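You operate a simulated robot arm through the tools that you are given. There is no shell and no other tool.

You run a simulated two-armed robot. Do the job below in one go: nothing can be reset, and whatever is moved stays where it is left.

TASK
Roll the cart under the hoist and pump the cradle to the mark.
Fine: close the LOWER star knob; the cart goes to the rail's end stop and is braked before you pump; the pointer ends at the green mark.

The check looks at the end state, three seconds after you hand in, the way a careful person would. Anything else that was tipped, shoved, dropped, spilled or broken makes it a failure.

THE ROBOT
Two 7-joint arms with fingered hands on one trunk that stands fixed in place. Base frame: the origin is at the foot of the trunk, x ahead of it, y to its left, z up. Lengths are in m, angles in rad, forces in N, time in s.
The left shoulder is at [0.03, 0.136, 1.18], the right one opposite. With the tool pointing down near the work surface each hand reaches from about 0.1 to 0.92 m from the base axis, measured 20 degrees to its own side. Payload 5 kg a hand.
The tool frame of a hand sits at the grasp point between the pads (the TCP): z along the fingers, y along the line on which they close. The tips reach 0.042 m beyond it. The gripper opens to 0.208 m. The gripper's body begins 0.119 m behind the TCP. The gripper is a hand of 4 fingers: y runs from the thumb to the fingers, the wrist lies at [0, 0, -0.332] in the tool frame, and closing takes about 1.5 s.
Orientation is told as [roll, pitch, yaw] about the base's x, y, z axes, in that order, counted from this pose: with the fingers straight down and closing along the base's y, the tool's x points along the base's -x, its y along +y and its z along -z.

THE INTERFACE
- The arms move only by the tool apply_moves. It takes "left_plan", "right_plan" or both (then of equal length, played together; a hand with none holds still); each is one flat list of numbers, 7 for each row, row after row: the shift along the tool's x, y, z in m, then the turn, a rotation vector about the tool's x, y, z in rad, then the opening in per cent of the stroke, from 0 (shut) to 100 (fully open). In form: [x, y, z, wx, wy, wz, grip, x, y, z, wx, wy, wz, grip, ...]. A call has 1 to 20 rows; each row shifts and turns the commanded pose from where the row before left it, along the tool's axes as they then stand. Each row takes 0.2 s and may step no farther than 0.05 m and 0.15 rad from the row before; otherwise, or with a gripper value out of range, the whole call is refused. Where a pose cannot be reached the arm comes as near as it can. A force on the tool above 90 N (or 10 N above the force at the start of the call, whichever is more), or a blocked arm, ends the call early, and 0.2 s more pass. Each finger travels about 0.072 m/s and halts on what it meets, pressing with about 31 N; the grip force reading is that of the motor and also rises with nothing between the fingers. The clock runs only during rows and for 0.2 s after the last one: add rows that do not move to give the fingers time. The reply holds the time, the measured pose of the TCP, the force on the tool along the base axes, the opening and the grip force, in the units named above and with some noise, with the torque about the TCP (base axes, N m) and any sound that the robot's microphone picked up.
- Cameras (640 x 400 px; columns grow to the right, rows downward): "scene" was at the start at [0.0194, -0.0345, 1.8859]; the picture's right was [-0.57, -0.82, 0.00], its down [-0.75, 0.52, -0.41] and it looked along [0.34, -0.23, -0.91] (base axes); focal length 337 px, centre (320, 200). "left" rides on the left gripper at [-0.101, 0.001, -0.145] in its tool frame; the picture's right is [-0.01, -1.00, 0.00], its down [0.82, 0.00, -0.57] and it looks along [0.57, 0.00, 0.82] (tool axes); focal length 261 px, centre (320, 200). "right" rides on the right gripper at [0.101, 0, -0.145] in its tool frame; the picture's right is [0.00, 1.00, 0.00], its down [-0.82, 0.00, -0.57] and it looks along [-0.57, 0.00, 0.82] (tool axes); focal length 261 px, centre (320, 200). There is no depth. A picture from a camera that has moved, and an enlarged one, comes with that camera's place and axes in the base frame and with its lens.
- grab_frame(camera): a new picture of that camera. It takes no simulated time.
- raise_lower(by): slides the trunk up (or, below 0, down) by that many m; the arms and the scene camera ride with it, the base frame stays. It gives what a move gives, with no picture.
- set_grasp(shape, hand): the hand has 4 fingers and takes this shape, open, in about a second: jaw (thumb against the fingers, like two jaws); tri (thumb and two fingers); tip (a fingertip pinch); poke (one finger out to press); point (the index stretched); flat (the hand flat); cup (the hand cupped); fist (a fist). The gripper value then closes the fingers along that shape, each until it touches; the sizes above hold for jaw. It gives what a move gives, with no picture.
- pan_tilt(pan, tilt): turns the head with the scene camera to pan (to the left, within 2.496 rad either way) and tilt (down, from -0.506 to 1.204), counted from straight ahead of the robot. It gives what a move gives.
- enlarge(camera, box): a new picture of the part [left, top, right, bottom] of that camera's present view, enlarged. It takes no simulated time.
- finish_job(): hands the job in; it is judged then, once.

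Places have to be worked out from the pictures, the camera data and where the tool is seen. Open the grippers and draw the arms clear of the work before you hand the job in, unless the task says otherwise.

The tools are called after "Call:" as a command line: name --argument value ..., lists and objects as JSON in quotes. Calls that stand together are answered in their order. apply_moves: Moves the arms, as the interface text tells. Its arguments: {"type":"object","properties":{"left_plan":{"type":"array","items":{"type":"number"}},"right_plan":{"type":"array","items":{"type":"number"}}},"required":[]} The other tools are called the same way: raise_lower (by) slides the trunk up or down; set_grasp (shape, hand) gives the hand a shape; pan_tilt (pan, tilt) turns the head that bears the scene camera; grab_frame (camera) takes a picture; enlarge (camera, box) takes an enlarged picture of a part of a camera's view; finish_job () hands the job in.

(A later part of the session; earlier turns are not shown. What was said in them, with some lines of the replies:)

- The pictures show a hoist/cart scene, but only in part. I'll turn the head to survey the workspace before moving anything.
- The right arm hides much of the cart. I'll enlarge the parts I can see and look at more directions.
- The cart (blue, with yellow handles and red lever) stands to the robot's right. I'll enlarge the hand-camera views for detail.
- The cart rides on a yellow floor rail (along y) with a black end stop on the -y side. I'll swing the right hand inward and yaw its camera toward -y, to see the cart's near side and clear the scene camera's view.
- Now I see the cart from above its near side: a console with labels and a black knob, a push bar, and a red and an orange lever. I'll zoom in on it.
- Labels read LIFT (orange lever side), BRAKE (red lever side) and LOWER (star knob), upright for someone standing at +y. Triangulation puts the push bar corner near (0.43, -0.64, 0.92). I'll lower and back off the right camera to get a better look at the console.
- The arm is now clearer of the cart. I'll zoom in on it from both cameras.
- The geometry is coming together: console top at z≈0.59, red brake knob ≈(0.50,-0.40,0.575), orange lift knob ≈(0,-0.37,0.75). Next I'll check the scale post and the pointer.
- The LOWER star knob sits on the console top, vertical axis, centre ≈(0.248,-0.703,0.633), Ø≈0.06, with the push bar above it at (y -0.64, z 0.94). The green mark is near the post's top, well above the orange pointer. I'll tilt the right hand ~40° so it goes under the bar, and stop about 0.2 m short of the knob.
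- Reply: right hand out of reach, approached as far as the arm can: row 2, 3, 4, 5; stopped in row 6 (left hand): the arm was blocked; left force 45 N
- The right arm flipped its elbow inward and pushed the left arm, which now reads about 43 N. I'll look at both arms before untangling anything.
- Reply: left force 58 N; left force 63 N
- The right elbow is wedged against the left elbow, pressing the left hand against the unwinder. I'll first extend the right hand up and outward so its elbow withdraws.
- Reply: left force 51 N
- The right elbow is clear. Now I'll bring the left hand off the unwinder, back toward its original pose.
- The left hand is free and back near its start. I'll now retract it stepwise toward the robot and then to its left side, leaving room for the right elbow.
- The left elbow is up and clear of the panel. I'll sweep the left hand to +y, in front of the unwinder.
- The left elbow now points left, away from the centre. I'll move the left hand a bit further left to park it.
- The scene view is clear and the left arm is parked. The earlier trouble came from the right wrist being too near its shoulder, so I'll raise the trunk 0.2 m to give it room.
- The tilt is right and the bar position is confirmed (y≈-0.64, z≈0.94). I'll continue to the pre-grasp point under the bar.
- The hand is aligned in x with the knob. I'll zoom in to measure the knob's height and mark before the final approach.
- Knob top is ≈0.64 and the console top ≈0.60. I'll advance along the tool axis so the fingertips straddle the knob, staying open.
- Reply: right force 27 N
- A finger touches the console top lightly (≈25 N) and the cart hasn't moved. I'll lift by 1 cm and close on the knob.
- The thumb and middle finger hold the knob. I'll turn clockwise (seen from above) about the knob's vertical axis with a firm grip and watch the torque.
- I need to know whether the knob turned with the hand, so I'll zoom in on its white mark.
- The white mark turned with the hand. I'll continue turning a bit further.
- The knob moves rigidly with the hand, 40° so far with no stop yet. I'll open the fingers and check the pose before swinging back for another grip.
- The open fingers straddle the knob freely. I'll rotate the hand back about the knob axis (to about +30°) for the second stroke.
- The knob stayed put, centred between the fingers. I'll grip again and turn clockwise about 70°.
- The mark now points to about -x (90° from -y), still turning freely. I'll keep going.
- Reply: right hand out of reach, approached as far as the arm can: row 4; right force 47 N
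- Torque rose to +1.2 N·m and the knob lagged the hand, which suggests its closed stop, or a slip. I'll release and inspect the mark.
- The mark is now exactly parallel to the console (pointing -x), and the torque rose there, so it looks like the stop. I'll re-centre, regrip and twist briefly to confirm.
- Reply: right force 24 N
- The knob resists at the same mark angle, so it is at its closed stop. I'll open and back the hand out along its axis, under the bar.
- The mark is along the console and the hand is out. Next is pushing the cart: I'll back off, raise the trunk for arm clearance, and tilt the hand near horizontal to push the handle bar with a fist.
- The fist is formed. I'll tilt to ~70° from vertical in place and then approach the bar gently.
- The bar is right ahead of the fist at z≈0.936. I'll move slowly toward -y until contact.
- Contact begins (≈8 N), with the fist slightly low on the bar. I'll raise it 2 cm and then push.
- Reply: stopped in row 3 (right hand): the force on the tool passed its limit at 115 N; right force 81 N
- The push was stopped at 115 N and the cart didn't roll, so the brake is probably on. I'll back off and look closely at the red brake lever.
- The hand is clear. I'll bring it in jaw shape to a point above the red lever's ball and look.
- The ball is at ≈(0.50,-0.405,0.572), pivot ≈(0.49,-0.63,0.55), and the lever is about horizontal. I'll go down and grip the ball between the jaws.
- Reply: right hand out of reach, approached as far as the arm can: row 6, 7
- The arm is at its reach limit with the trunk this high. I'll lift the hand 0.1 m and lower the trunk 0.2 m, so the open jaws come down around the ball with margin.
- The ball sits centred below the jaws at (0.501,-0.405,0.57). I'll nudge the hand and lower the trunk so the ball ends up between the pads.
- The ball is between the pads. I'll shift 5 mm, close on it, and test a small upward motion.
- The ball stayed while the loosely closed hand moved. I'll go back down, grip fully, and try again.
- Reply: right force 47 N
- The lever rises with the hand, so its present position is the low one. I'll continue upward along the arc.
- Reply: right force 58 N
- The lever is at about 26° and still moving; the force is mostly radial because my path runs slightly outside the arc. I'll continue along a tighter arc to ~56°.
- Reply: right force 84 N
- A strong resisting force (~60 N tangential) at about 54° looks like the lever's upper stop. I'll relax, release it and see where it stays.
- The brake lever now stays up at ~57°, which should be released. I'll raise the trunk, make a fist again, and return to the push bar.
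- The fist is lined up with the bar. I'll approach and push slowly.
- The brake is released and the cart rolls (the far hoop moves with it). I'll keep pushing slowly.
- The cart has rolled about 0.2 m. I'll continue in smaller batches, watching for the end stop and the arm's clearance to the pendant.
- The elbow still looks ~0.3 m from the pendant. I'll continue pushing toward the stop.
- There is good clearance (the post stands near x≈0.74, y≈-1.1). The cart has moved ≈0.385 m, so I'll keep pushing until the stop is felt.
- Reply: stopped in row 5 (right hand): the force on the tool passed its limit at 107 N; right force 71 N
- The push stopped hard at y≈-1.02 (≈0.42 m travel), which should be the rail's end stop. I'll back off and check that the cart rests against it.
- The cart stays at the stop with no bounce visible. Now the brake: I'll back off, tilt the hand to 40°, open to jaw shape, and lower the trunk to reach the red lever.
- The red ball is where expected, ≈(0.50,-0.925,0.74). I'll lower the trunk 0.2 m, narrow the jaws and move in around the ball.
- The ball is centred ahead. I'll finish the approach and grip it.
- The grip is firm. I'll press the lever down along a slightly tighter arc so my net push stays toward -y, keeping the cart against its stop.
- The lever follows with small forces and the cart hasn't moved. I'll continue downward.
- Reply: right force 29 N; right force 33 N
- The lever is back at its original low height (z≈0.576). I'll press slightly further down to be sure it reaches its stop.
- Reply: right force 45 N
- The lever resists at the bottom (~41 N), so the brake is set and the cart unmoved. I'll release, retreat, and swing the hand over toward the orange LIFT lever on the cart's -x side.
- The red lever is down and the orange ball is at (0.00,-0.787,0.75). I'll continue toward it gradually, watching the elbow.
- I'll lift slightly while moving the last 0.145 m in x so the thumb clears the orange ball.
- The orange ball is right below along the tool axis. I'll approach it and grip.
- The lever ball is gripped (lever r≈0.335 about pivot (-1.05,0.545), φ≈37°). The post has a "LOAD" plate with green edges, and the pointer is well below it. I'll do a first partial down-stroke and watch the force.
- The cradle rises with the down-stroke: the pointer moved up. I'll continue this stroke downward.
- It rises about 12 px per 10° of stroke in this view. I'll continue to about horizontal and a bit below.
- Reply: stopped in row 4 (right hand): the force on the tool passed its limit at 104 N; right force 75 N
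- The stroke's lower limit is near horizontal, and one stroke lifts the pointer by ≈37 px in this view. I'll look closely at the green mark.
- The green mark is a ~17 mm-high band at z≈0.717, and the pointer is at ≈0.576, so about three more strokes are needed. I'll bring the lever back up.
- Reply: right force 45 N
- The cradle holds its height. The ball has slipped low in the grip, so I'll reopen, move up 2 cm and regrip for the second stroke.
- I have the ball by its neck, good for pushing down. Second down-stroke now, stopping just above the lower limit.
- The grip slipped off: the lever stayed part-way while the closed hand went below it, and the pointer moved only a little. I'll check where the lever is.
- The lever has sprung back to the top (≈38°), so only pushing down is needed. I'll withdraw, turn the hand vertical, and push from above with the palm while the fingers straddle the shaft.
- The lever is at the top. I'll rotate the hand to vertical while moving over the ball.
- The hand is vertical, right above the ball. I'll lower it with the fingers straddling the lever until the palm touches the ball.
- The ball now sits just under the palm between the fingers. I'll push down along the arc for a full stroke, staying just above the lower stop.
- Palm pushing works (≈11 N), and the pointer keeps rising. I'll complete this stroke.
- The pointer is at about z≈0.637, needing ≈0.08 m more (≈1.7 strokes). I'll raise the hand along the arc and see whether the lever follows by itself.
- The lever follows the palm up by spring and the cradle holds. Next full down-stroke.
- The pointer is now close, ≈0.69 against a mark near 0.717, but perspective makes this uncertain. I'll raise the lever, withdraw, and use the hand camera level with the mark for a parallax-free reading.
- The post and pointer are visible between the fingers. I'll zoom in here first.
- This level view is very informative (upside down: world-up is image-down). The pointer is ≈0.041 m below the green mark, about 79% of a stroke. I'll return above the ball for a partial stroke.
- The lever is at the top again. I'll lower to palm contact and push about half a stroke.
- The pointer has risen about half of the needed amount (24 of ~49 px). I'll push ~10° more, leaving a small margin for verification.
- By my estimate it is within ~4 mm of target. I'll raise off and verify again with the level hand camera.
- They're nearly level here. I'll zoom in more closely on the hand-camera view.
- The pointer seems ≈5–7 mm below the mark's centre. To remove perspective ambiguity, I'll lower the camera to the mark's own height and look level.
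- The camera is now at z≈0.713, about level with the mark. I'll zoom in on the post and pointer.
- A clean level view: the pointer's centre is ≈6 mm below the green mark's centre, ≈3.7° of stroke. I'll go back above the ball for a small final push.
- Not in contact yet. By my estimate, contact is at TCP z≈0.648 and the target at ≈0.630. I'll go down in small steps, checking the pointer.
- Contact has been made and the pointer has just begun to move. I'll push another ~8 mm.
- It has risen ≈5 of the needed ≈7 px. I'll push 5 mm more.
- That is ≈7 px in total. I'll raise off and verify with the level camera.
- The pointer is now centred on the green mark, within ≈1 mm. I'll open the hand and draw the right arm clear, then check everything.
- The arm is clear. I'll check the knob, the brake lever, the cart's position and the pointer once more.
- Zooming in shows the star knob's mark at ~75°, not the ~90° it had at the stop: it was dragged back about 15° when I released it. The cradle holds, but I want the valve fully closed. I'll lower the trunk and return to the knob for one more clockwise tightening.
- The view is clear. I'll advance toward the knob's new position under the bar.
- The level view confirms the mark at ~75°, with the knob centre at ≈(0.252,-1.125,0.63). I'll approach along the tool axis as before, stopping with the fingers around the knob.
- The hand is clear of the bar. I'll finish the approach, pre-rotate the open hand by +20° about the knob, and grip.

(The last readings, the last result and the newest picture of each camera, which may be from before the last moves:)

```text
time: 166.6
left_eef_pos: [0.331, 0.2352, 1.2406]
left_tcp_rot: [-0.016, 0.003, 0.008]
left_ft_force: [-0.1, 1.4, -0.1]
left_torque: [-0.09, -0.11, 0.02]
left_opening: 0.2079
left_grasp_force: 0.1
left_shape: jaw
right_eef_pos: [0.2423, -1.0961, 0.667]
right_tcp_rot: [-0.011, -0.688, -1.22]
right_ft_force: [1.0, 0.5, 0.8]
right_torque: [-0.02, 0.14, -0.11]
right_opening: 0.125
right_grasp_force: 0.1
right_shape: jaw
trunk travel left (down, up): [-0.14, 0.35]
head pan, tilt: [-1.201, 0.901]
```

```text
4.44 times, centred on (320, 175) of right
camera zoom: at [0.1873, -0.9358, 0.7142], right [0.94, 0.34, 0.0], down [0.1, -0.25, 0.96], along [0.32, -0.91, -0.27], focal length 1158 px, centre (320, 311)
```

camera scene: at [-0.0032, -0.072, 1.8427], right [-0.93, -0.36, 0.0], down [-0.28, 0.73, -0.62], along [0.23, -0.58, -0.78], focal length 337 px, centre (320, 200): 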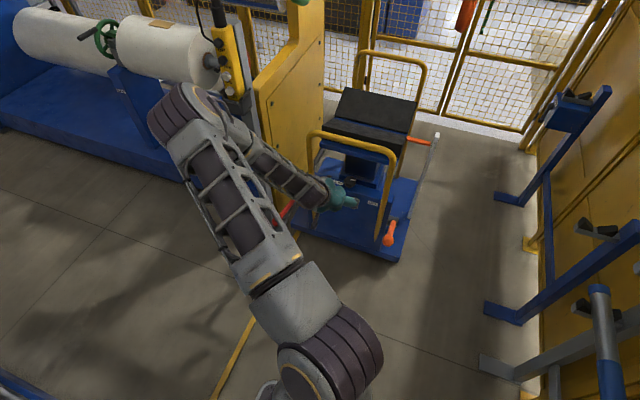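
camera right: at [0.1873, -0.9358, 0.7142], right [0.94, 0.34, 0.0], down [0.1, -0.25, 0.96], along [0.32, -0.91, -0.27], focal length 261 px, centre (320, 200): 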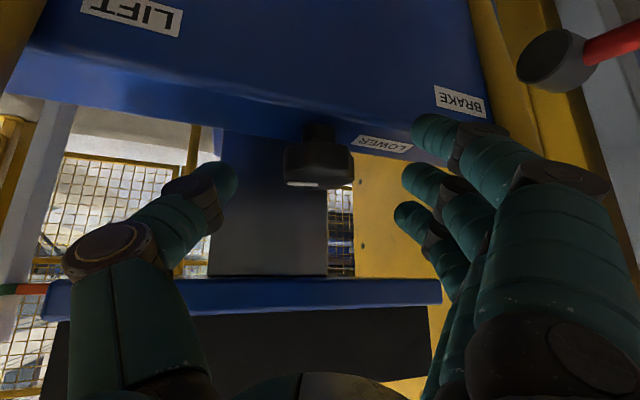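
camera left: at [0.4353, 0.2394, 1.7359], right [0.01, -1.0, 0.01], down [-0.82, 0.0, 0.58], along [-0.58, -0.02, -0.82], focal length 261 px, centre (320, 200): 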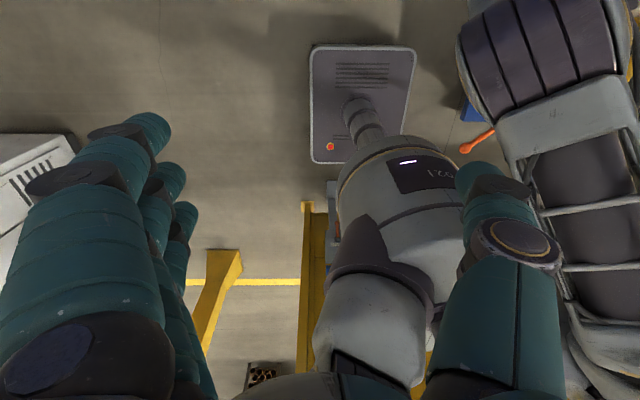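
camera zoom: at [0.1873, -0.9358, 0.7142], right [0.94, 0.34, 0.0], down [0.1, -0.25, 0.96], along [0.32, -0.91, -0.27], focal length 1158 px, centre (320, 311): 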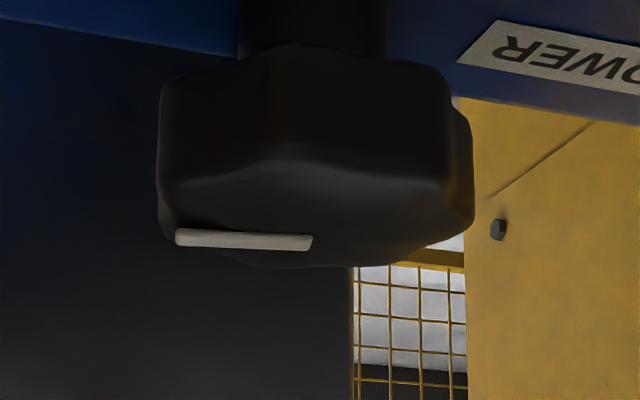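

The knob is centred and the mark measures 74° absolute. I'll grip and turn clockwise ~14° first, then check.

Call:
apply_moves --right_plan '[0, 0, 0, 0, 0, 0, 30, 0, 0, 0, 0, 0, 0, 0, 0, 0, 0, 0, 0, 0, 0, 0, 0, 0, 0, 0, 0, 0, 0, 0, 0, 0, 0, 0, 0, 0, 0, 0, 0, 0, 0, 0]'

Call:
enlarge --camera "right" --box '[270, 130, 370, 220]'

Call:
apply_moves --right_plan '[0, 0.0034, 0, 0.0763, 0, 0.0925, 0, 0, 0.0034, 0, 0.0763, 0, 0.0925, 0]'

Call:
enlarge --camera "right" --box '[270, 130, 370, 220]'

```text
time: 168.0
left_eef_pos: [0.3329, 0.2339, 1.2401]
left_tcp_rot: [-0.014, 0.006, 0.009]
left_ft_force: [-0.1, -0.7, 0.1]
left_torque: [0.01, 0.0, -0.01]
left_opening: 0.2078
left_grasp_force: 0.1
left_shape: jaw
right_eef_pos: [0.2413, -1.0966, 0.6658]
right_tcp_rot: [-0.013, -0.685, -1.224]
right_ft_force: [-4.9, -0.3, -0.8]
right_torque: [0.2, -0.19, -0.09]
right_opening: 0.0284
right_grasp_force: 31.2
right_shape: jaw
trunk travel left (down, up): [-0.14, 0.35]
head pan, tilt: [-1.201, 0.901]
```

```text
4.44 times, centred on (320, 175) of right
camera zoom: at [0.1854, -0.936, 0.7134], right [0.94, 0.33, -0.01], down [0.1, -0.26, 0.96], along [0.32, -0.91, -0.27], focal length 1158 px, centre (320, 311)
```

zoom: 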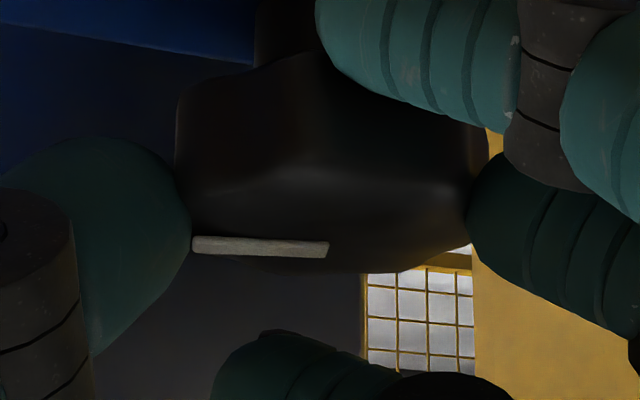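

```text
time: 168.6
left_eef_pos: [0.3344, 0.2362, 1.2393]
left_tcp_rot: [-0.015, 0.004, 0.003]
left_ft_force: [-0.7, -0.2, -0.7]
left_torque: [0.01, 0.0, -0.03]
left_opening: 0.2078
left_grasp_force: 0.1
left_shape: jaw
right_eef_pos: [0.247, -1.0935, 0.6658]
right_tcp_rot: [-0.011, -0.69, -1.463]
right_ft_force: [-7.5, 1.0, 2.7]
right_torque: [0.15, -0.05, -0.09]
right_opening: 0.0279
right_grasp_force: 31.2
right_shape: jaw
trunk travel left (down, up): [-0.14, 0.35]
head pan, tilt: [-1.201, 0.901]
```

```text
4.44 times, centred on (320, 175) of right
camera zoom: at [0.2313, -0.9251, 0.7128], right [1.0, 0.1, -0.01], down [0.03, -0.27, 0.96], along [0.09, -0.96, -0.27], focal length 1158 px, centre (320, 311)
```

zoom: 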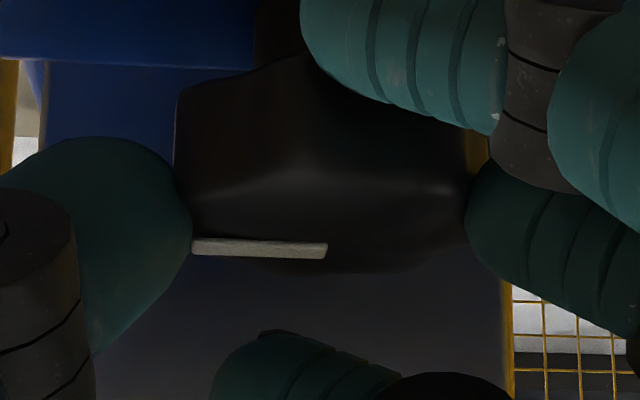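

The knob turned with the hand (now ≈88°) with little torque. I'll continue in small steps.

Call:
apply_moves --right_plan '[0, 0.0034, 0, 0.0763, 0, 0.0925, 0, 0, 0, 0, 0, 0, 0, 0]'

Call:
enlarge --camera "right" --box '[270, 130, 370, 220]'

Call:
apply_moves --right_plan '[0, 0.0034, 0, 0.0763, 0, 0.0925, 0, 0, 0, 0, 0, 0, 0, 0]'

Call:
enlarge --camera "right" --box '[270, 130, 370, 220]'

```text
time: 169.2
left_eef_pos: [0.3329, 0.2357, 1.2416]
left_tcp_rot: [-0.015, 0.003, 0.007]
left_ft_force: [-0.6, 0.5, -0.6]
left_torque: [0.02, -0.05, -0.03]
left_opening: 0.2079
left_grasp_force: 0.0
left_shape: jaw
right_eef_pos: [0.2516, -1.0922, 0.6644]
right_tcp_rot: [-0.011, -0.69, -1.58]
right_ft_force: [-12.4, 4.0, -1.3]
right_torque: [0.11, 0.26, 0.34]
right_opening: 0.0271
right_grasp_force: 31.2
right_shape: jaw
trunk travel left (down, up): [-0.14, 0.35]
head pan, tilt: [-1.201, 0.901]
```

```text
4.44 times, centred on (320, 175) of right
camera zoom: at [0.255, -0.9228, 0.7124], right [1.0, -0.02, -0.01], down [0.0, -0.27, 0.96], along [-0.02, -0.96, -0.27], focal length 1158 px, centre (320, 311)
```

zoom: 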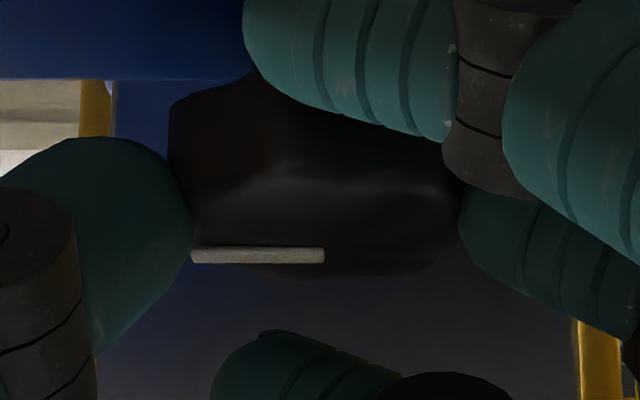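

```text
time: 169.8
left_eef_pos: [0.3332, 0.2342, 1.2411]
left_tcp_rot: [-0.014, 0.004, 0.007]
left_ft_force: [-0.5, -0.2, 0.0]
left_torque: [0.01, -0.01, 0.01]
left_opening: 0.208
left_grasp_force: 0.1
left_shape: jaw
right_eef_pos: [0.2548, -1.0936, 0.6647]
right_tcp_rot: [-0.013, -0.69, -1.703]
right_ft_force: [-14.5, 8.7, -2.3]
right_torque: [0.28, 0.4, 0.63]
right_opening: 0.027
right_grasp_force: 30.9
right_shape: jaw
trunk travel left (down, up): [-0.14, 0.35]
head pan, tilt: [-1.201, 0.901]
```

```text
4.44 times, centred on (320, 175) of right
camera zoom: at [0.2794, -0.9244, 0.7124], right [0.99, -0.14, -0.01], down [-0.03, -0.27, 0.96], along [-0.14, -0.95, -0.27], focal length 1158 px, centre (320, 311)
```

zoom: 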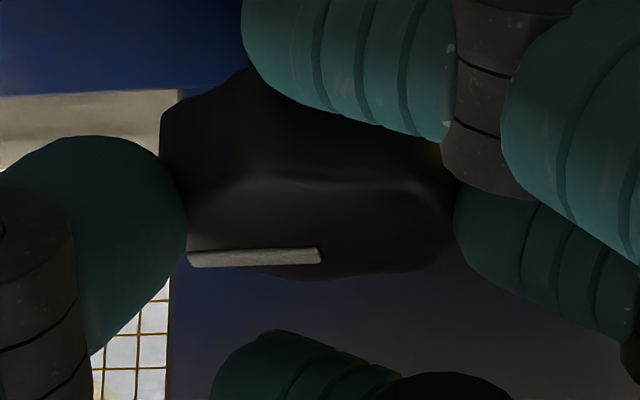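

The torque builds (0.3→0.6 N·m) while the knob holds at ≈89°, which is the closed stop. I'll keep clockwise preload on and open gradually, watching the mark so it isn't dragged back.

Call:
apply_moves --right_plan '[0, 0.0034, 0, 0.0763, 0, 0.0925, 0, 0, 0.0034, 0, 0.0763, 0, 0.0925, 0, 0, 0, 0, 0, 0, 0, 0]'

Call:
enlarge --camera "right" --box '[270, 130, 370, 220]'

Call:
apply_moves --right_plan '[0, 0, 0, 0, 0, 0, 16, 0, 0, 0, 0, 0, 0, 24, 0, 0, 0, 0, 0, 0, 32]'

Call:
enlarge --camera "right" --box '[270, 130, 370, 220]'

```text
time: 170.6
left_eef_pos: [0.333, 0.2358, 1.2408]
left_tcp_rot: [-0.017, 0.005, 0.006]
left_ft_force: [-0.8, 0.0, -0.1]
left_torque: [0.02, 0.03, -0.02]
left_opening: 0.2078
left_grasp_force: 0.0
left_shape: jaw
right_eef_pos: [0.2637, -1.0927, 0.6642]
right_tcp_rot: [-0.011, -0.69, -1.943]
right_ft_force: [-8.5, 25.4, -2.4]
right_torque: [0.56, 0.05, -0.05]
right_opening: 0.0274
right_grasp_force: 31.1
right_shape: jaw
trunk travel left (down, up): [-0.14, 0.35]
head pan, tilt: [-1.201, 0.901]
```

```text
4.44 times, centred on (320, 175) of right
camera zoom: at [0.3277, -0.935, 0.7115], right [0.93, -0.37, -0.01], down [-0.1, -0.25, 0.96], along [-0.36, -0.89, -0.27], focal length 1158 px, centre (320, 311)
```

zoom: 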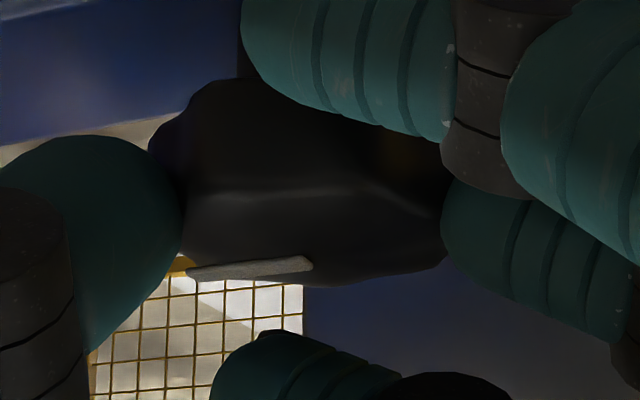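

```text
time: 171.4
left_eef_pos: [0.3338, 0.2334, 1.2407]
left_tcp_rot: [-0.014, 0.005, 0.006]
left_ft_force: [0.3, -0.7, -0.2]
left_torque: [-0.01, -0.02, -0.02]
left_opening: 0.2077
left_grasp_force: 0.2
left_shape: jaw
right_eef_pos: [0.2635, -1.0967, 0.6669]
right_tcp_rot: [-0.009, -0.693, -1.941]
right_ft_force: [-0.6, -0.3, -0.2]
right_torque: [-0.05, 0.0, 0.01]
right_opening: 0.0659
right_grasp_force: 0.2
right_shape: jaw
trunk travel left (down, up): [-0.14, 0.35]
head pan, tilt: [-1.201, 0.901]
```

```text
4.44 times, centred on (320, 175) of right
camera zoom: at [0.328, -0.9382, 0.7128], right [0.93, -0.37, 0.0], down [-0.09, -0.25, 0.96], along [-0.36, -0.9, -0.26], focal length 1158 px, centre (320, 311)
```

zoom: 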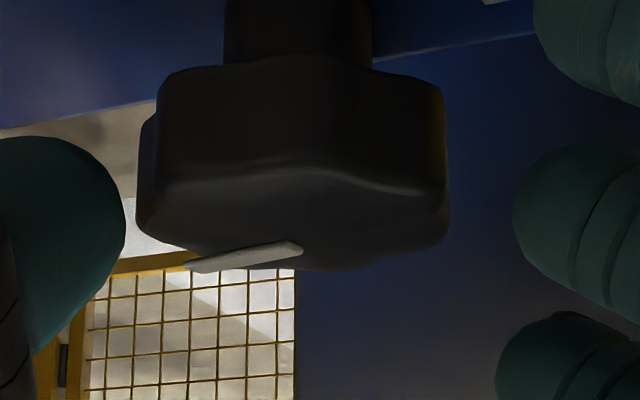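

The fingers are open and the mark seems nearly unchanged. I'll open fully, withdraw carefully along the axis, and measure the mark from the scene camera.

Call:
apply_moves --right_plan '[0, 0, 0, 0, 0, 0, 50, 0, 0, 0, 0, 0, 0, 60, 0, 0, 0, 0, 0, 0, 60, 0, 0, 0, 0, 0, 0, 60]'

Call:
enlarge --camera "scene" --box '[330, 160, 380, 200]'

Call:
enlarge --camera "right" --box '[270, 130, 370, 220]'

```text
time: 172.4
left_eef_pos: [0.3342, 0.2366, 1.2398]
left_tcp_rot: [-0.013, 0.006, 0.007]
left_ft_force: [-0.5, -1.1, 0.0]
left_torque: [-0.02, -0.03, 0.0]
left_opening: 0.2081
left_grasp_force: 0.1
left_shape: jaw
right_eef_pos: [0.2621, -1.0958, 0.6638]
right_tcp_rot: [-0.011, -0.693, -1.941]
right_ft_force: [1.4, 0.0, -0.7]
right_torque: [-0.02, -0.03, 0.02]
right_opening: 0.1241
right_grasp_force: 0.2
right_shape: jaw
trunk travel left (down, up): [-0.14, 0.35]
head pan, tilt: [-1.201, 0.901]
```

```text
10.00 times, centred on (355, 180) of scene
camera zoom: at [-0.0025, -0.0709, 1.8428], right [-0.93, -0.36, 0.0], down [-0.28, 0.73, -0.62], along [0.22, -0.58, -0.78], focal length 3369 px, centre (-30, 400)
```

zoom: 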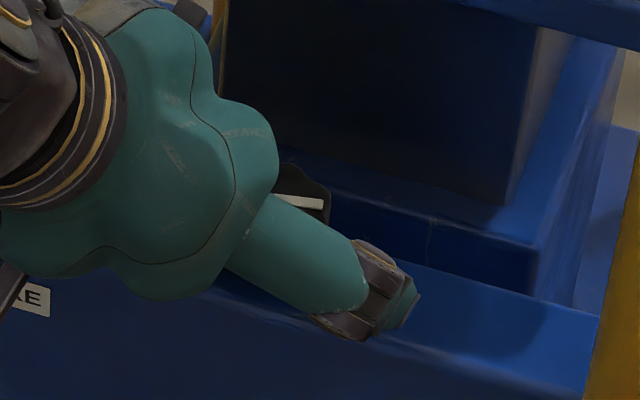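

```text
4.44 times, centred on (320, 175) of right
camera zoom: at [0.3268, -0.937, 0.7119], right [0.93, -0.37, -0.01], down [-0.09, -0.25, 0.96], along [-0.36, -0.89, -0.27], focal length 1158 px, centre (320, 311)
```

zoom: 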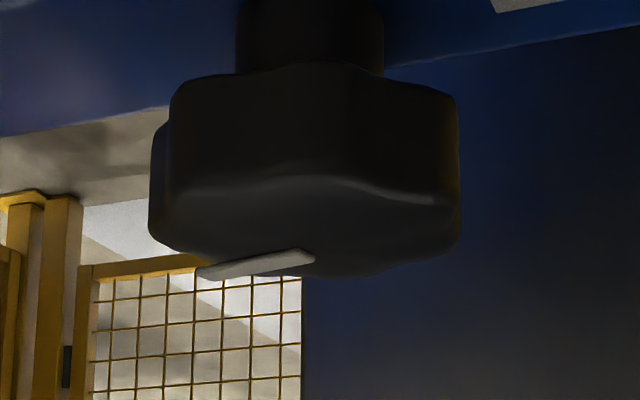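

The mark again rests at ≈77°, the same as after the earlier release. Either the true stop is there with some over-travel under torque, or the knob rebounds off the stop. I'll test: swing back, grip, turn ~13° with low torque (not into the stop), and release gently.

Call:
apply_moves --right_plan '[0, -0.0036, 0, -0.0763, 0, -0.0925, 60, 0, -0.0036, 0, -0.0763, 0, -0.0925, 60, 0, -0.0036, 0, -0.0763, 0, -0.0925, 60, 0, -0.0036, 0, -0.0763, 0, -0.0925, 60, 0, -0.0036, 0, -0.0763, 0, -0.0925, 60, 0, -0.0036, 0, -0.0763, 0, -0.0925, 60, 0, 0, 0, 0, 0, 0, 30, 0, 0, 0, 0, 0, 0, 0, 0, 0, 0, 0, 0, 0, 0, 0, 0, 0, 0, 0, 0, 0, 0, 0, 0, 0, 0, 0, 0]'

Call:
enlarge --camera "right" --box '[270, 130, 370, 220]'

Call:
apply_moves --right_plan '[0, 0.0034, 0, 0.0763, 0, 0.0925, 0, 0, 0.0034, 0, 0.0763, 0, 0.0925, 0, 0, 0, 0, 0, 0, 0, 0]'

Call:
enlarge --camera "right" --box '[270, 130, 370, 220]'

```text
time: 174.8
left_eef_pos: [0.3326, 0.234, 1.2397]
left_tcp_rot: [-0.012, 0.005, 0.006]
left_ft_force: [0.6, 0.1, -0.4]
left_torque: [-0.01, 0.0, -0.02]
left_opening: 0.2079
left_grasp_force: 0.0
left_shape: jaw
right_eef_pos: [0.2414, -1.0941, 0.6646]
right_tcp_rot: [-0.013, -0.686, -1.221]
right_ft_force: [-3.3, 0.6, 1.5]
right_torque: [0.21, -0.1, -0.1]
right_opening: 0.0274
right_grasp_force: 20.8
right_shape: jaw
trunk travel left (down, up): [-0.14, 0.35]
head pan, tilt: [-1.201, 0.901]
```

```text
4.44 times, centred on (320, 175) of right
camera zoom: at [0.1852, -0.9339, 0.7133], right [0.94, 0.33, -0.01], down [0.1, -0.26, 0.96], along [0.32, -0.91, -0.27], focal length 1158 px, centre (320, 311)
```

zoom: 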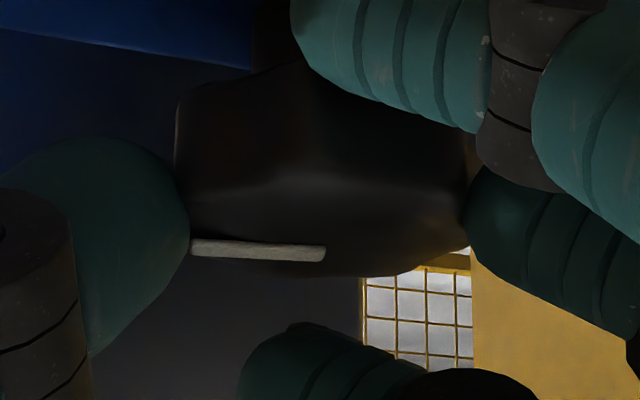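

```text
time: 175.6
left_eef_pos: [0.333, 0.2353, 1.2405]
left_tcp_rot: [-0.014, 0.007, 0.006]
left_ft_force: [0.1, -0.1, -0.8]
left_torque: [0.01, -0.04, 0.02]
left_opening: 0.2079
left_grasp_force: 0.0
left_shape: jaw
right_eef_pos: [0.244, -1.0934, 0.6641]
right_tcp_rot: [-0.014, -0.688, -1.463]
right_ft_force: [-14.9, -1.1, 0.9]
right_torque: [-0.01, 0.2, 0.01]
right_opening: 0.0231
right_grasp_force: 30.5
right_shape: jaw
trunk travel left (down, up): [-0.14, 0.35]
head pan, tilt: [-1.201, 0.901]
```

```text
4.44 times, centred on (320, 175) of right
camera zoom: at [0.2297, -0.923, 0.713], right [1.0, 0.1, -0.01], down [0.03, -0.27, 0.96], along [0.09, -0.96, -0.27], focal length 1158 px, centre (320, 311)
```

zoom: 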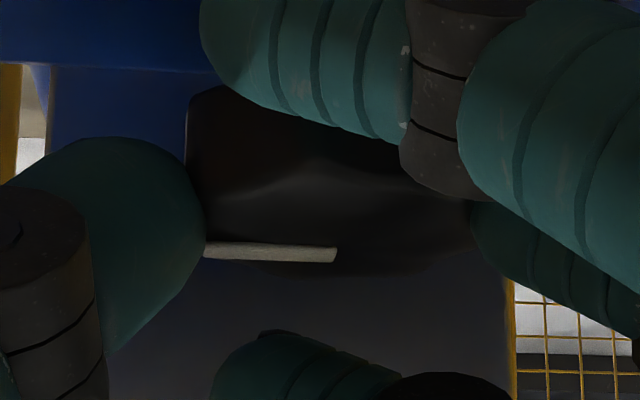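

The knob again turned freely to about 90° with low torque. Now I'll release gently and watch.

Call:
apply_moves --right_plan '[0, 0, 0, 0, 0, 0, 14, 0, 0, 0, 0, 0, 0, 18, 0, 0, 0, 0, 0, 0, 22]'

Call:
enlarge --camera "right" --box '[270, 130, 370, 220]'

Call:
apply_moves --right_plan '[0, 0, 0, 0, 0, 0, 30, 0, 0, 0, 0, 0, 0, 45, 0, 0, 0, 0, 0, 0, 60, 0, 0, 0, 0, 0, 0, 60]'

Call:
enlarge --camera "right" --box '[270, 130, 370, 220]'

```text
time: 176.4
left_eef_pos: [0.334, 0.2339, 1.2398]
left_tcp_rot: [-0.015, 0.005, 0.008]
left_ft_force: [-0.2, -0.3, 0.7]
left_torque: [-0.02, 0.0, -0.01]
left_opening: 0.2079
left_grasp_force: 0.0
left_shape: jaw
right_eef_pos: [0.2498, -1.0927, 0.665]
right_tcp_rot: [-0.011, -0.69, -1.46]
right_ft_force: [-3.5, 0.6, 2.0]
right_torque: [-0.03, 0.09, -0.1]
right_opening: 0.0472
right_grasp_force: 0.0
right_shape: jaw
trunk travel left (down, up): [-0.14, 0.35]
head pan, tilt: [-1.201, 0.901]
```

```text
4.44 times, centred on (320, 175) of right
camera zoom: at [0.234, -0.9228, 0.7133], right [0.99, 0.1, 0.0], down [0.03, -0.27, 0.96], along [0.1, -0.96, -0.27], focal length 1158 px, centre (320, 311)
```

zoom: 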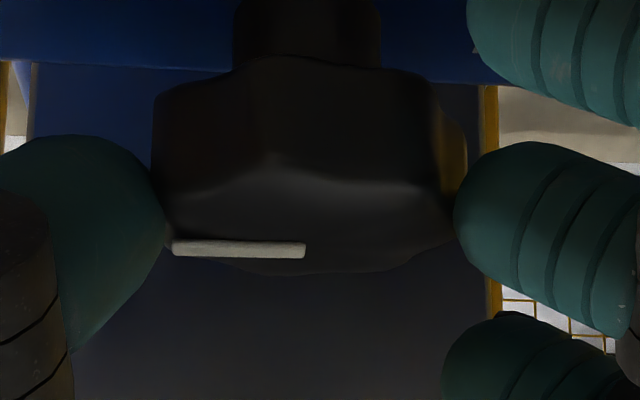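

```text
time: 177.4
left_eef_pos: [0.3328, 0.2341, 1.2399]
left_tcp_rot: [-0.015, 0.004, 0.007]
left_ft_force: [-0.4, 0.0, 0.0]
left_torque: [-0.01, 0.01, 0.0]
left_opening: 0.2078
left_grasp_force: 0.1
left_shape: jaw
right_eef_pos: [0.2494, -1.0914, 0.665]
right_tcp_rot: [-0.012, -0.688, -1.46]
right_ft_force: [-0.5, 0.2, 0.4]
right_torque: [0.0, 0.04, 0.02]
right_opening: 0.1242
right_grasp_force: 0.0
right_shape: jaw
trunk travel left (down, up): [-0.14, 0.35]
head pan, tilt: [-1.201, 0.901]
```

```text
4.44 times, centred on (320, 175) of right
camera zoom: at [0.2323, -0.9229, 0.7129], right [1.0, 0.1, -0.01], down [0.03, -0.27, 0.96], along [0.09, -0.96, -0.27], focal length 1158 px, centre (320, 311)
```

zoom: 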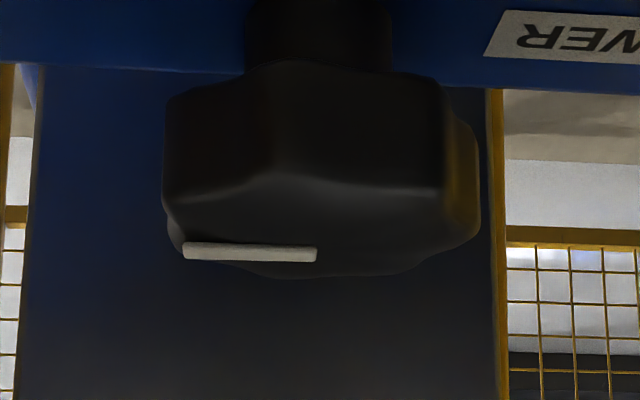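

It stays at ≈90° when released gently, so the closed stop is at 90° and the earlier setback was a rebound. Now I'll withdraw carefully along the tool axis.

Call:
apply_moves --right_plan '[0, 0, -0.02, 0, 0, 0, 60, 0, 0, -0.03, 0, 0, 0, 60, 0, 0, -0.04, 0, 0, 0, 60, 0, 0, -0.04, 0, 0, 0, 60]'

Call:
enlarge --camera "right" --box '[260, 100, 380, 190]'

Call:
enlarge --camera "scene" --box '[330, 160, 380, 200]'

```text
time: 178.4
left_eef_pos: [0.3329, 0.236, 1.2398]
left_tcp_rot: [-0.016, 0.006, 0.005]
left_ft_force: [-0.1, 0.8, -0.3]
left_torque: [-0.09, 0.0, 0.0]
left_opening: 0.2079
left_grasp_force: 0.1
left_shape: jaw
right_eef_pos: [0.2398, -1.0085, 0.7676]
right_tcp_rot: [-0.013, -0.69, -1.464]
right_ft_force: [-0.8, 1.5, 0.7]
right_torque: [-0.05, -0.07, 0.06]
right_opening: 0.1244
right_grasp_force: 0.1
right_shape: jaw
trunk travel left (down, up): [-0.14, 0.35]
head pan, tilt: [-1.201, 0.901]
```

```text
4.44 times, centred on (320, 145) of right
camera zoom: at [0.2243, -0.8404, 0.815], right [1.0, 0.1, -0.01], down [0.03, -0.27, 0.96], along [0.09, -0.96, -0.27], focal length 1158 px, centre (320, 444)
```

zoom: 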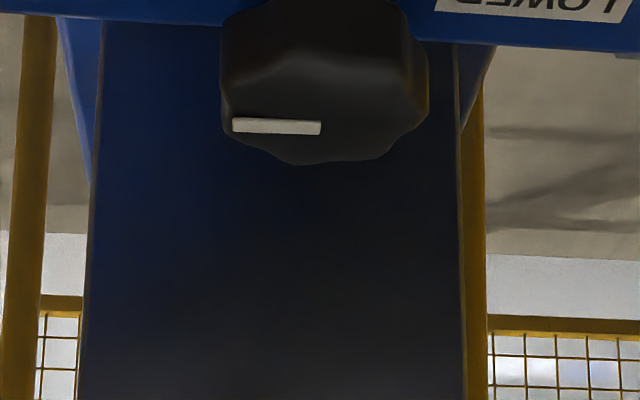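

```text
10.00 times, centred on (355, 180) of scene
camera zoom: at [-0.0026, -0.0693, 1.8429], right [-0.93, -0.36, 0.0], down [-0.28, 0.73, -0.62], along [0.22, -0.58, -0.78], focal length 3369 px, centre (-30, 400)
```

zoom: 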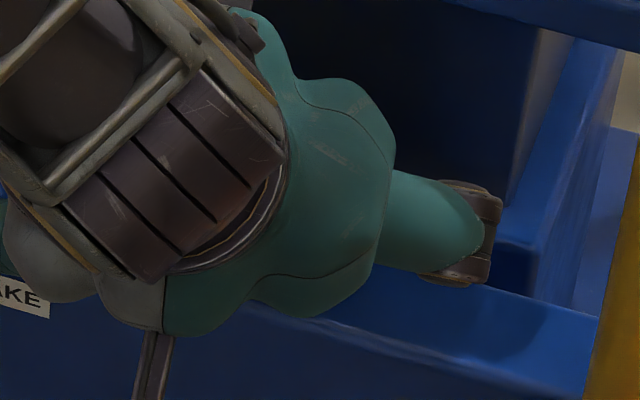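

The mark is aligned with the console. I'll draw the hand back out the way it came.

Call:
apply_moves --right_plan '[0.027, 0, -0.0249, 0.034, 0, 0.041, 60, 0.027, 0, -0.0249, 0.034, 0, 0.041, 60, 0.027, 0, -0.0249, 0, 0, 0, 60, 0.0347, 0, -0.0176, 0, 0, 0, 60, 0.0347, 0, -0.0176, 0, 0, 0, 60, 0.0347, 0, -0.0176, 0, 0, 0, 60, 0.0347, 0, -0.0176, 0, 0, 0, 60, 0.0347, 0, -0.0176, 0, 0, 0, 100, 0.0347, 0, -0.0176, 0, 0, 0, 100]'

Call:
grab_frame --camera "scene"

Call:
apply_moves --right_plan '[0.02, 0.032, 0.0, 0, 0, 0, 100, 0.02, 0.032, 0.0, 0, 0, 0, 100, 0.01, 0.032, 0.0, 0, 0, 0, 100, 0.01, 0.032, 0.0, 0, 0, 0, 100]'

Call:
grab_frame --camera "scene"

Call:
enlarge --camera "scene" --box '[330, 160, 380, 200]'

Call:
enlarge --camera "scene" --box '[260, 100, 450, 270]'

```text
time: 180.4
left_eef_pos: [0.3341, 0.2367, 1.2407]
left_tcp_rot: [-0.016, 0.007, 0.005]
left_ft_force: [0.4, 1.3, -0.4]
left_torque: [-0.1, 0.04, 0.0]
left_opening: 0.208
left_grasp_force: 0.1
left_shape: jaw
right_eef_pos: [0.235, -0.6735, 0.7212]
right_tcp_rot: [-0.012, -0.693, -1.568]
right_ft_force: [0.0, -0.1, 0.8]
right_torque: [0.02, -0.01, 0.0]
right_opening: 0.2073
right_grasp_force: 0.1
right_shape: jaw
trunk travel left (down, up): [-0.14, 0.35]
head pan, tilt: [-1.201, 0.901]
```

```text
taken
camera scene: at [-0.0018, -0.0694, 1.8429], right [-0.93, -0.36, 0.0], down [-0.28, 0.73, -0.62], along [0.22, -0.58, -0.78], focal length 337 px, centre (320, 200)
```

scene: 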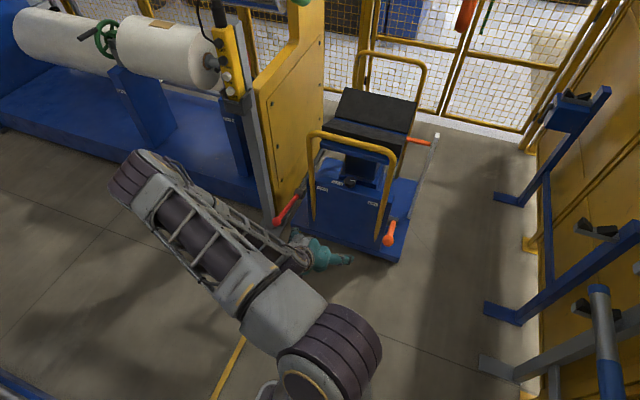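

```text
time: 181.4
left_eef_pos: [0.3334, 0.2351, 1.2407]
left_tcp_rot: [-0.018, 0.006, 0.006]
left_ft_force: [0.2, -0.4, -0.4]
left_torque: [-0.03, 0.06, -0.02]
left_opening: 0.2077
left_grasp_force: 0.1
left_shape: jaw
right_eef_pos: [0.3623, -0.6254, 0.6815]
right_tcp_rot: [-0.014, -0.69, -1.567]
right_ft_force: [-0.9, 0.3, 0.2]
right_torque: [0.01, -0.06, 0.09]
right_opening: 0.2079
right_grasp_force: 0.1
right_shape: jaw
trunk travel left (down, up): [-0.14, 0.35]
head pan, tilt: [-1.201, 0.901]
```

```text
taken
camera scene: at [-0.002, -0.07, 1.8428], right [-0.93, -0.36, 0.0], down [-0.28, 0.73, -0.62], along [0.22, -0.58, -0.78], focal length 337 px, centre (320, 200)
```

scene: 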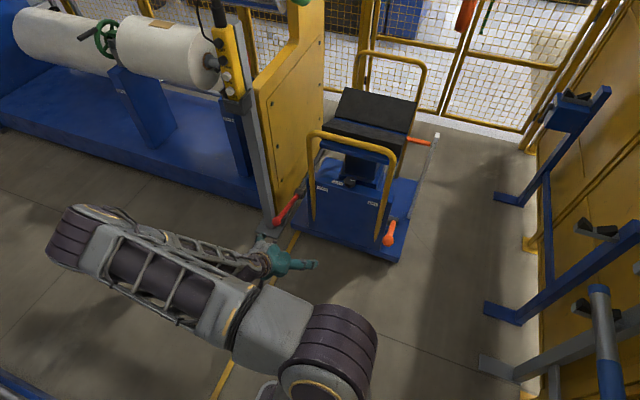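

```text
10.00 times, centred on (355, 180) of scene
camera zoom: at [-0.002, -0.07, 1.8428], right [-0.93, -0.36, 0.0], down [-0.28, 0.73, -0.62], along [0.22, -0.58, -0.78], focal length 3369 px, centre (-30, 400)
```

zoom: 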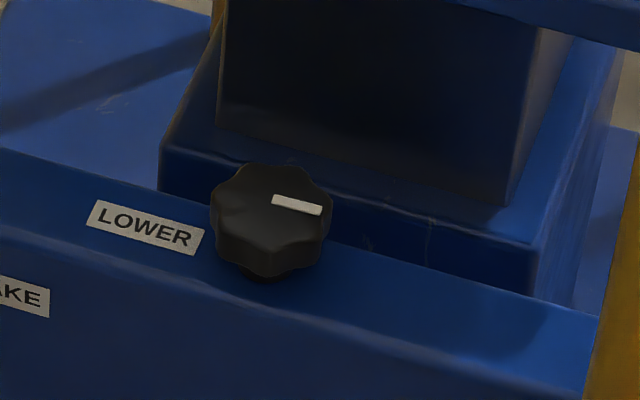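

```text
2.35 times, centred on (355, 185) of scene
camera zoom: at [-0.002, -0.07, 1.8428], right [-0.93, -0.36, 0.0], down [-0.28, 0.73, -0.62], along [0.22, -0.58, -0.78], focal length 793 px, centre (238, 235)
```

zoom: 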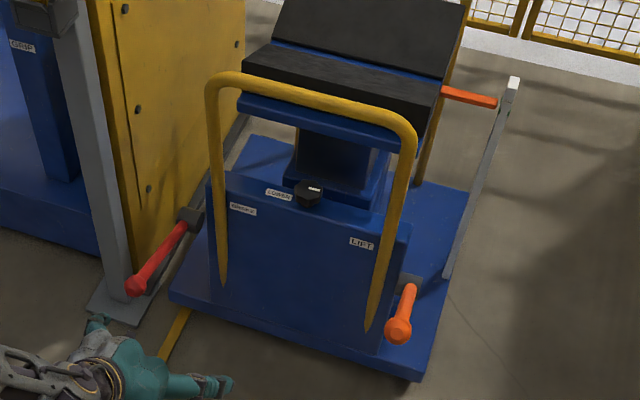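

The knob's mark now reads ≈86°, parallel with the console. I'll raise the trunk back to its earlier height to compare the pointer with the previously verified picture.

Call:
raise_lower --by 0.15

Call:
enlarge --camera "scene" --box '[395, 150, 435, 190]'

Call:
grab_frame --camera "right"

Call:
grab_frame --camera "scene"

```text
time: 183.1
left_eef_pos: [0.3335, 0.2352, 1.3909]
left_tcp_rot: [-0.014, 0.005, 0.007]
left_ft_force: [0.4, -0.3, -0.6]
left_torque: [-0.05, -0.01, 0.03]
left_opening: 0.2079
left_grasp_force: 0.0
left_shape: jaw
right_eef_pos: [0.3643, -0.6252, 0.829]
right_tcp_rot: [-0.014, -0.687, -1.567]
right_ft_force: [-0.6, -0.4, 0.3]
right_torque: [0.01, -0.02, 0.02]
right_opening: 0.2077
right_grasp_force: 0.1
right_shape: jaw
trunk travel left (down, up): [-0.29, 0.2]
head pan, tilt: [-1.201, 0.901]
```

```text
10.00 times, centred on (415, 170) of scene
camera zoom: at [-0.0022, -0.0707, 1.9926], right [-0.93, -0.36, 0.0], down [-0.28, 0.73, -0.62], along [0.22, -0.58, -0.78], focal length 3369 px, centre (-630, 500)
```

zoom: 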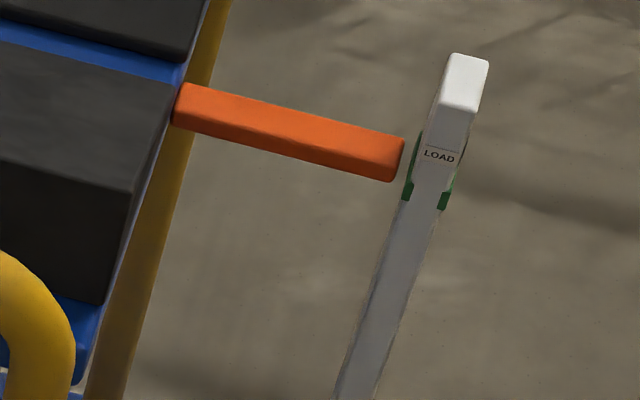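

```text
taken
camera right: at [0.3664, -0.4551, 0.8773], right [1.0, -0.01, -0.01], down [0.0, -0.27, 0.96], along [-0.01, -0.96, -0.27], focal length 261 px, centre (320, 200)
```

right: 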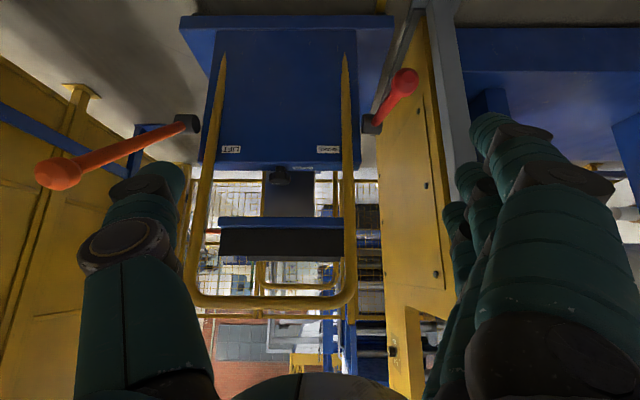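

```text
taken
camera scene: at [-0.0022, -0.0707, 1.9926], right [-0.93, -0.36, 0.0], down [-0.28, 0.73, -0.62], along [0.22, -0.58, -0.78], focal length 337 px, centre (320, 200)
```

scene: 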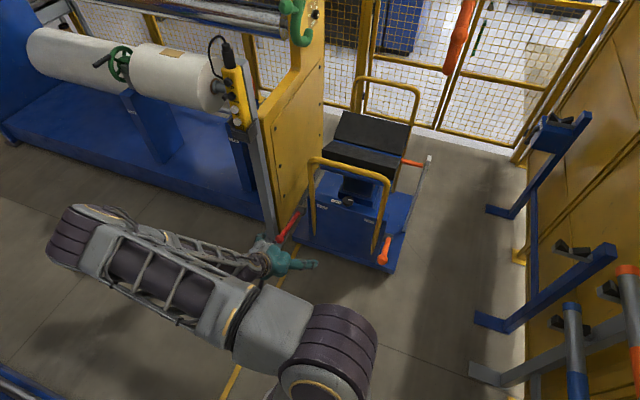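

The pointer is unchanged on the mark, the brake lever is down, and the cart is in place. I'll draw the right hand a bit further from the work before handing in.

Call:
apply_moves --right_plan '[0.0128, 0.033, -0.0332, 0, 0, 0, 100, 0.0128, 0.033, -0.0332, 0, 0, 0, 100, 0.0128, 0.033, -0.0332, 0, 0, 0, 100, 0.0128, 0.033, -0.0332, 0, 0, 0, 100, 0, 0, 0, 0, 0, 0, 100]'

Call:
grab_frame --camera "scene"

Call:
enlarge --camera "scene" --box '[395, 150, 435, 190]'

Call:
enlarge --camera "scene" --box '[270, 120, 350, 250]'

```text
time: 184.3
left_eef_pos: [0.333, 0.2339, 1.3907]
left_tcp_rot: [-0.013, 0.005, 0.006]
left_ft_force: [0.2, -1.3, -0.2]
left_torque: [0.09, 0.01, 0.03]
left_opening: 0.2077
left_grasp_force: 0.0
left_shape: jaw
right_eef_pos: [0.4974, -0.5026, 0.8972]
right_tcp_rot: [-0.011, -0.688, -1.567]
right_ft_force: [0.3, -0.6, 0.2]
right_torque: [0.06, -0.01, 0.0]
right_opening: 0.2081
right_grasp_force: 0.0
right_shape: jaw
trunk travel left (down, up): [-0.29, 0.2]
head pan, tilt: [-1.201, 0.901]
```

```text
taken
camera scene: at [-0.0026, -0.0727, 1.9927], right [-0.93, -0.36, 0.0], down [-0.28, 0.73, -0.62], along [0.22, -0.58, -0.78], focal length 337 px, centre (320, 200)
```

scene: 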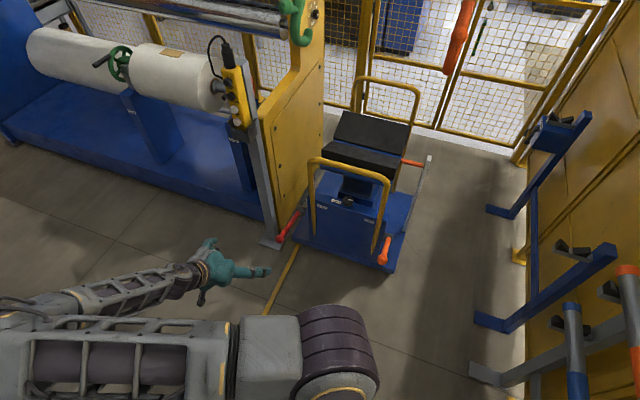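

```text
10.00 times, centred on (415, 170) of scene
camera zoom: at [-0.0026, -0.0727, 1.9927], right [-0.93, -0.36, 0.0], down [-0.28, 0.73, -0.62], along [0.22, -0.58, -0.78], focal length 3369 px, centre (-630, 500)
```

zoom: 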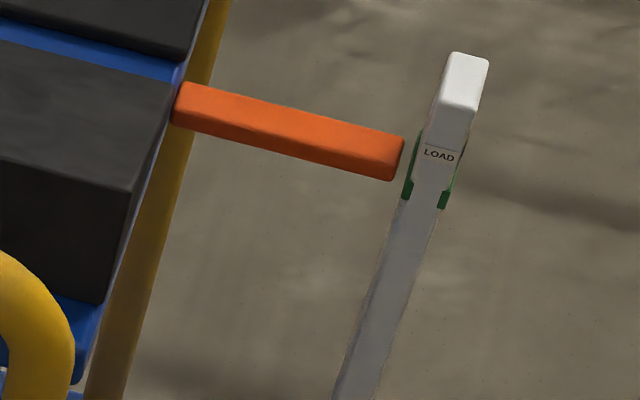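

```text
3.08 times, centred on (310, 185) of scene
camera zoom: at [-0.0026, -0.0727, 1.9927], right [-0.93, -0.36, 0.0], down [-0.28, 0.73, -0.62], along [0.22, -0.58, -0.78], focal length 1037 px, centre (351, 246)
```

zoom: 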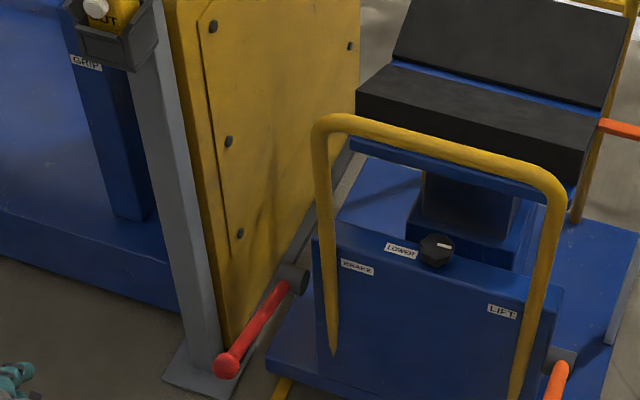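

All the readings agree: LOWER knob closed, cart against the end stop, brake lever down, and the pointer steady at the green mark. Both arms are clear with the grippers open, so I'm handing in.

Call:
finish_job

```text
The job is handed in.
```

The cart is rolled under the hoist and braked, and the cradle is pumped to the mark. I've handed the job in; I don't have the result of the check.

- **LOWER knob:** I turned it clockwise to its stop. It had slipped back about 15° without my noticing, and the cradle was pumped with it like that, although it held its height throughout. I closed it again after pumping; it now sits within a few degrees of the stop.
- **Cart:** The brake was on at the start, so I lifted the red lever to release it. I then pushed the cart about 0.42 m until it stopped hard. I couldn't see the end stop from any camera, so I'm relying on that hard stop as proof it got there.
- **Brake:** I set it again before pumping by pressing the red lever down until it wouldn't go further.
- **Cradle:** The pointer sits within about 1 mm of the middle of the green mark, measured level with the hand camera. It had not moved in the last scene pictures.

**Contact:** Early on, the right elbow knocked the left arm and pressed the left hand against the unwinder with about 55 N. The unwinder looked unmoved afterwards, and I saw nothing else tipped, dropped or broken.

Both arms are drawn clear with the grippers open.
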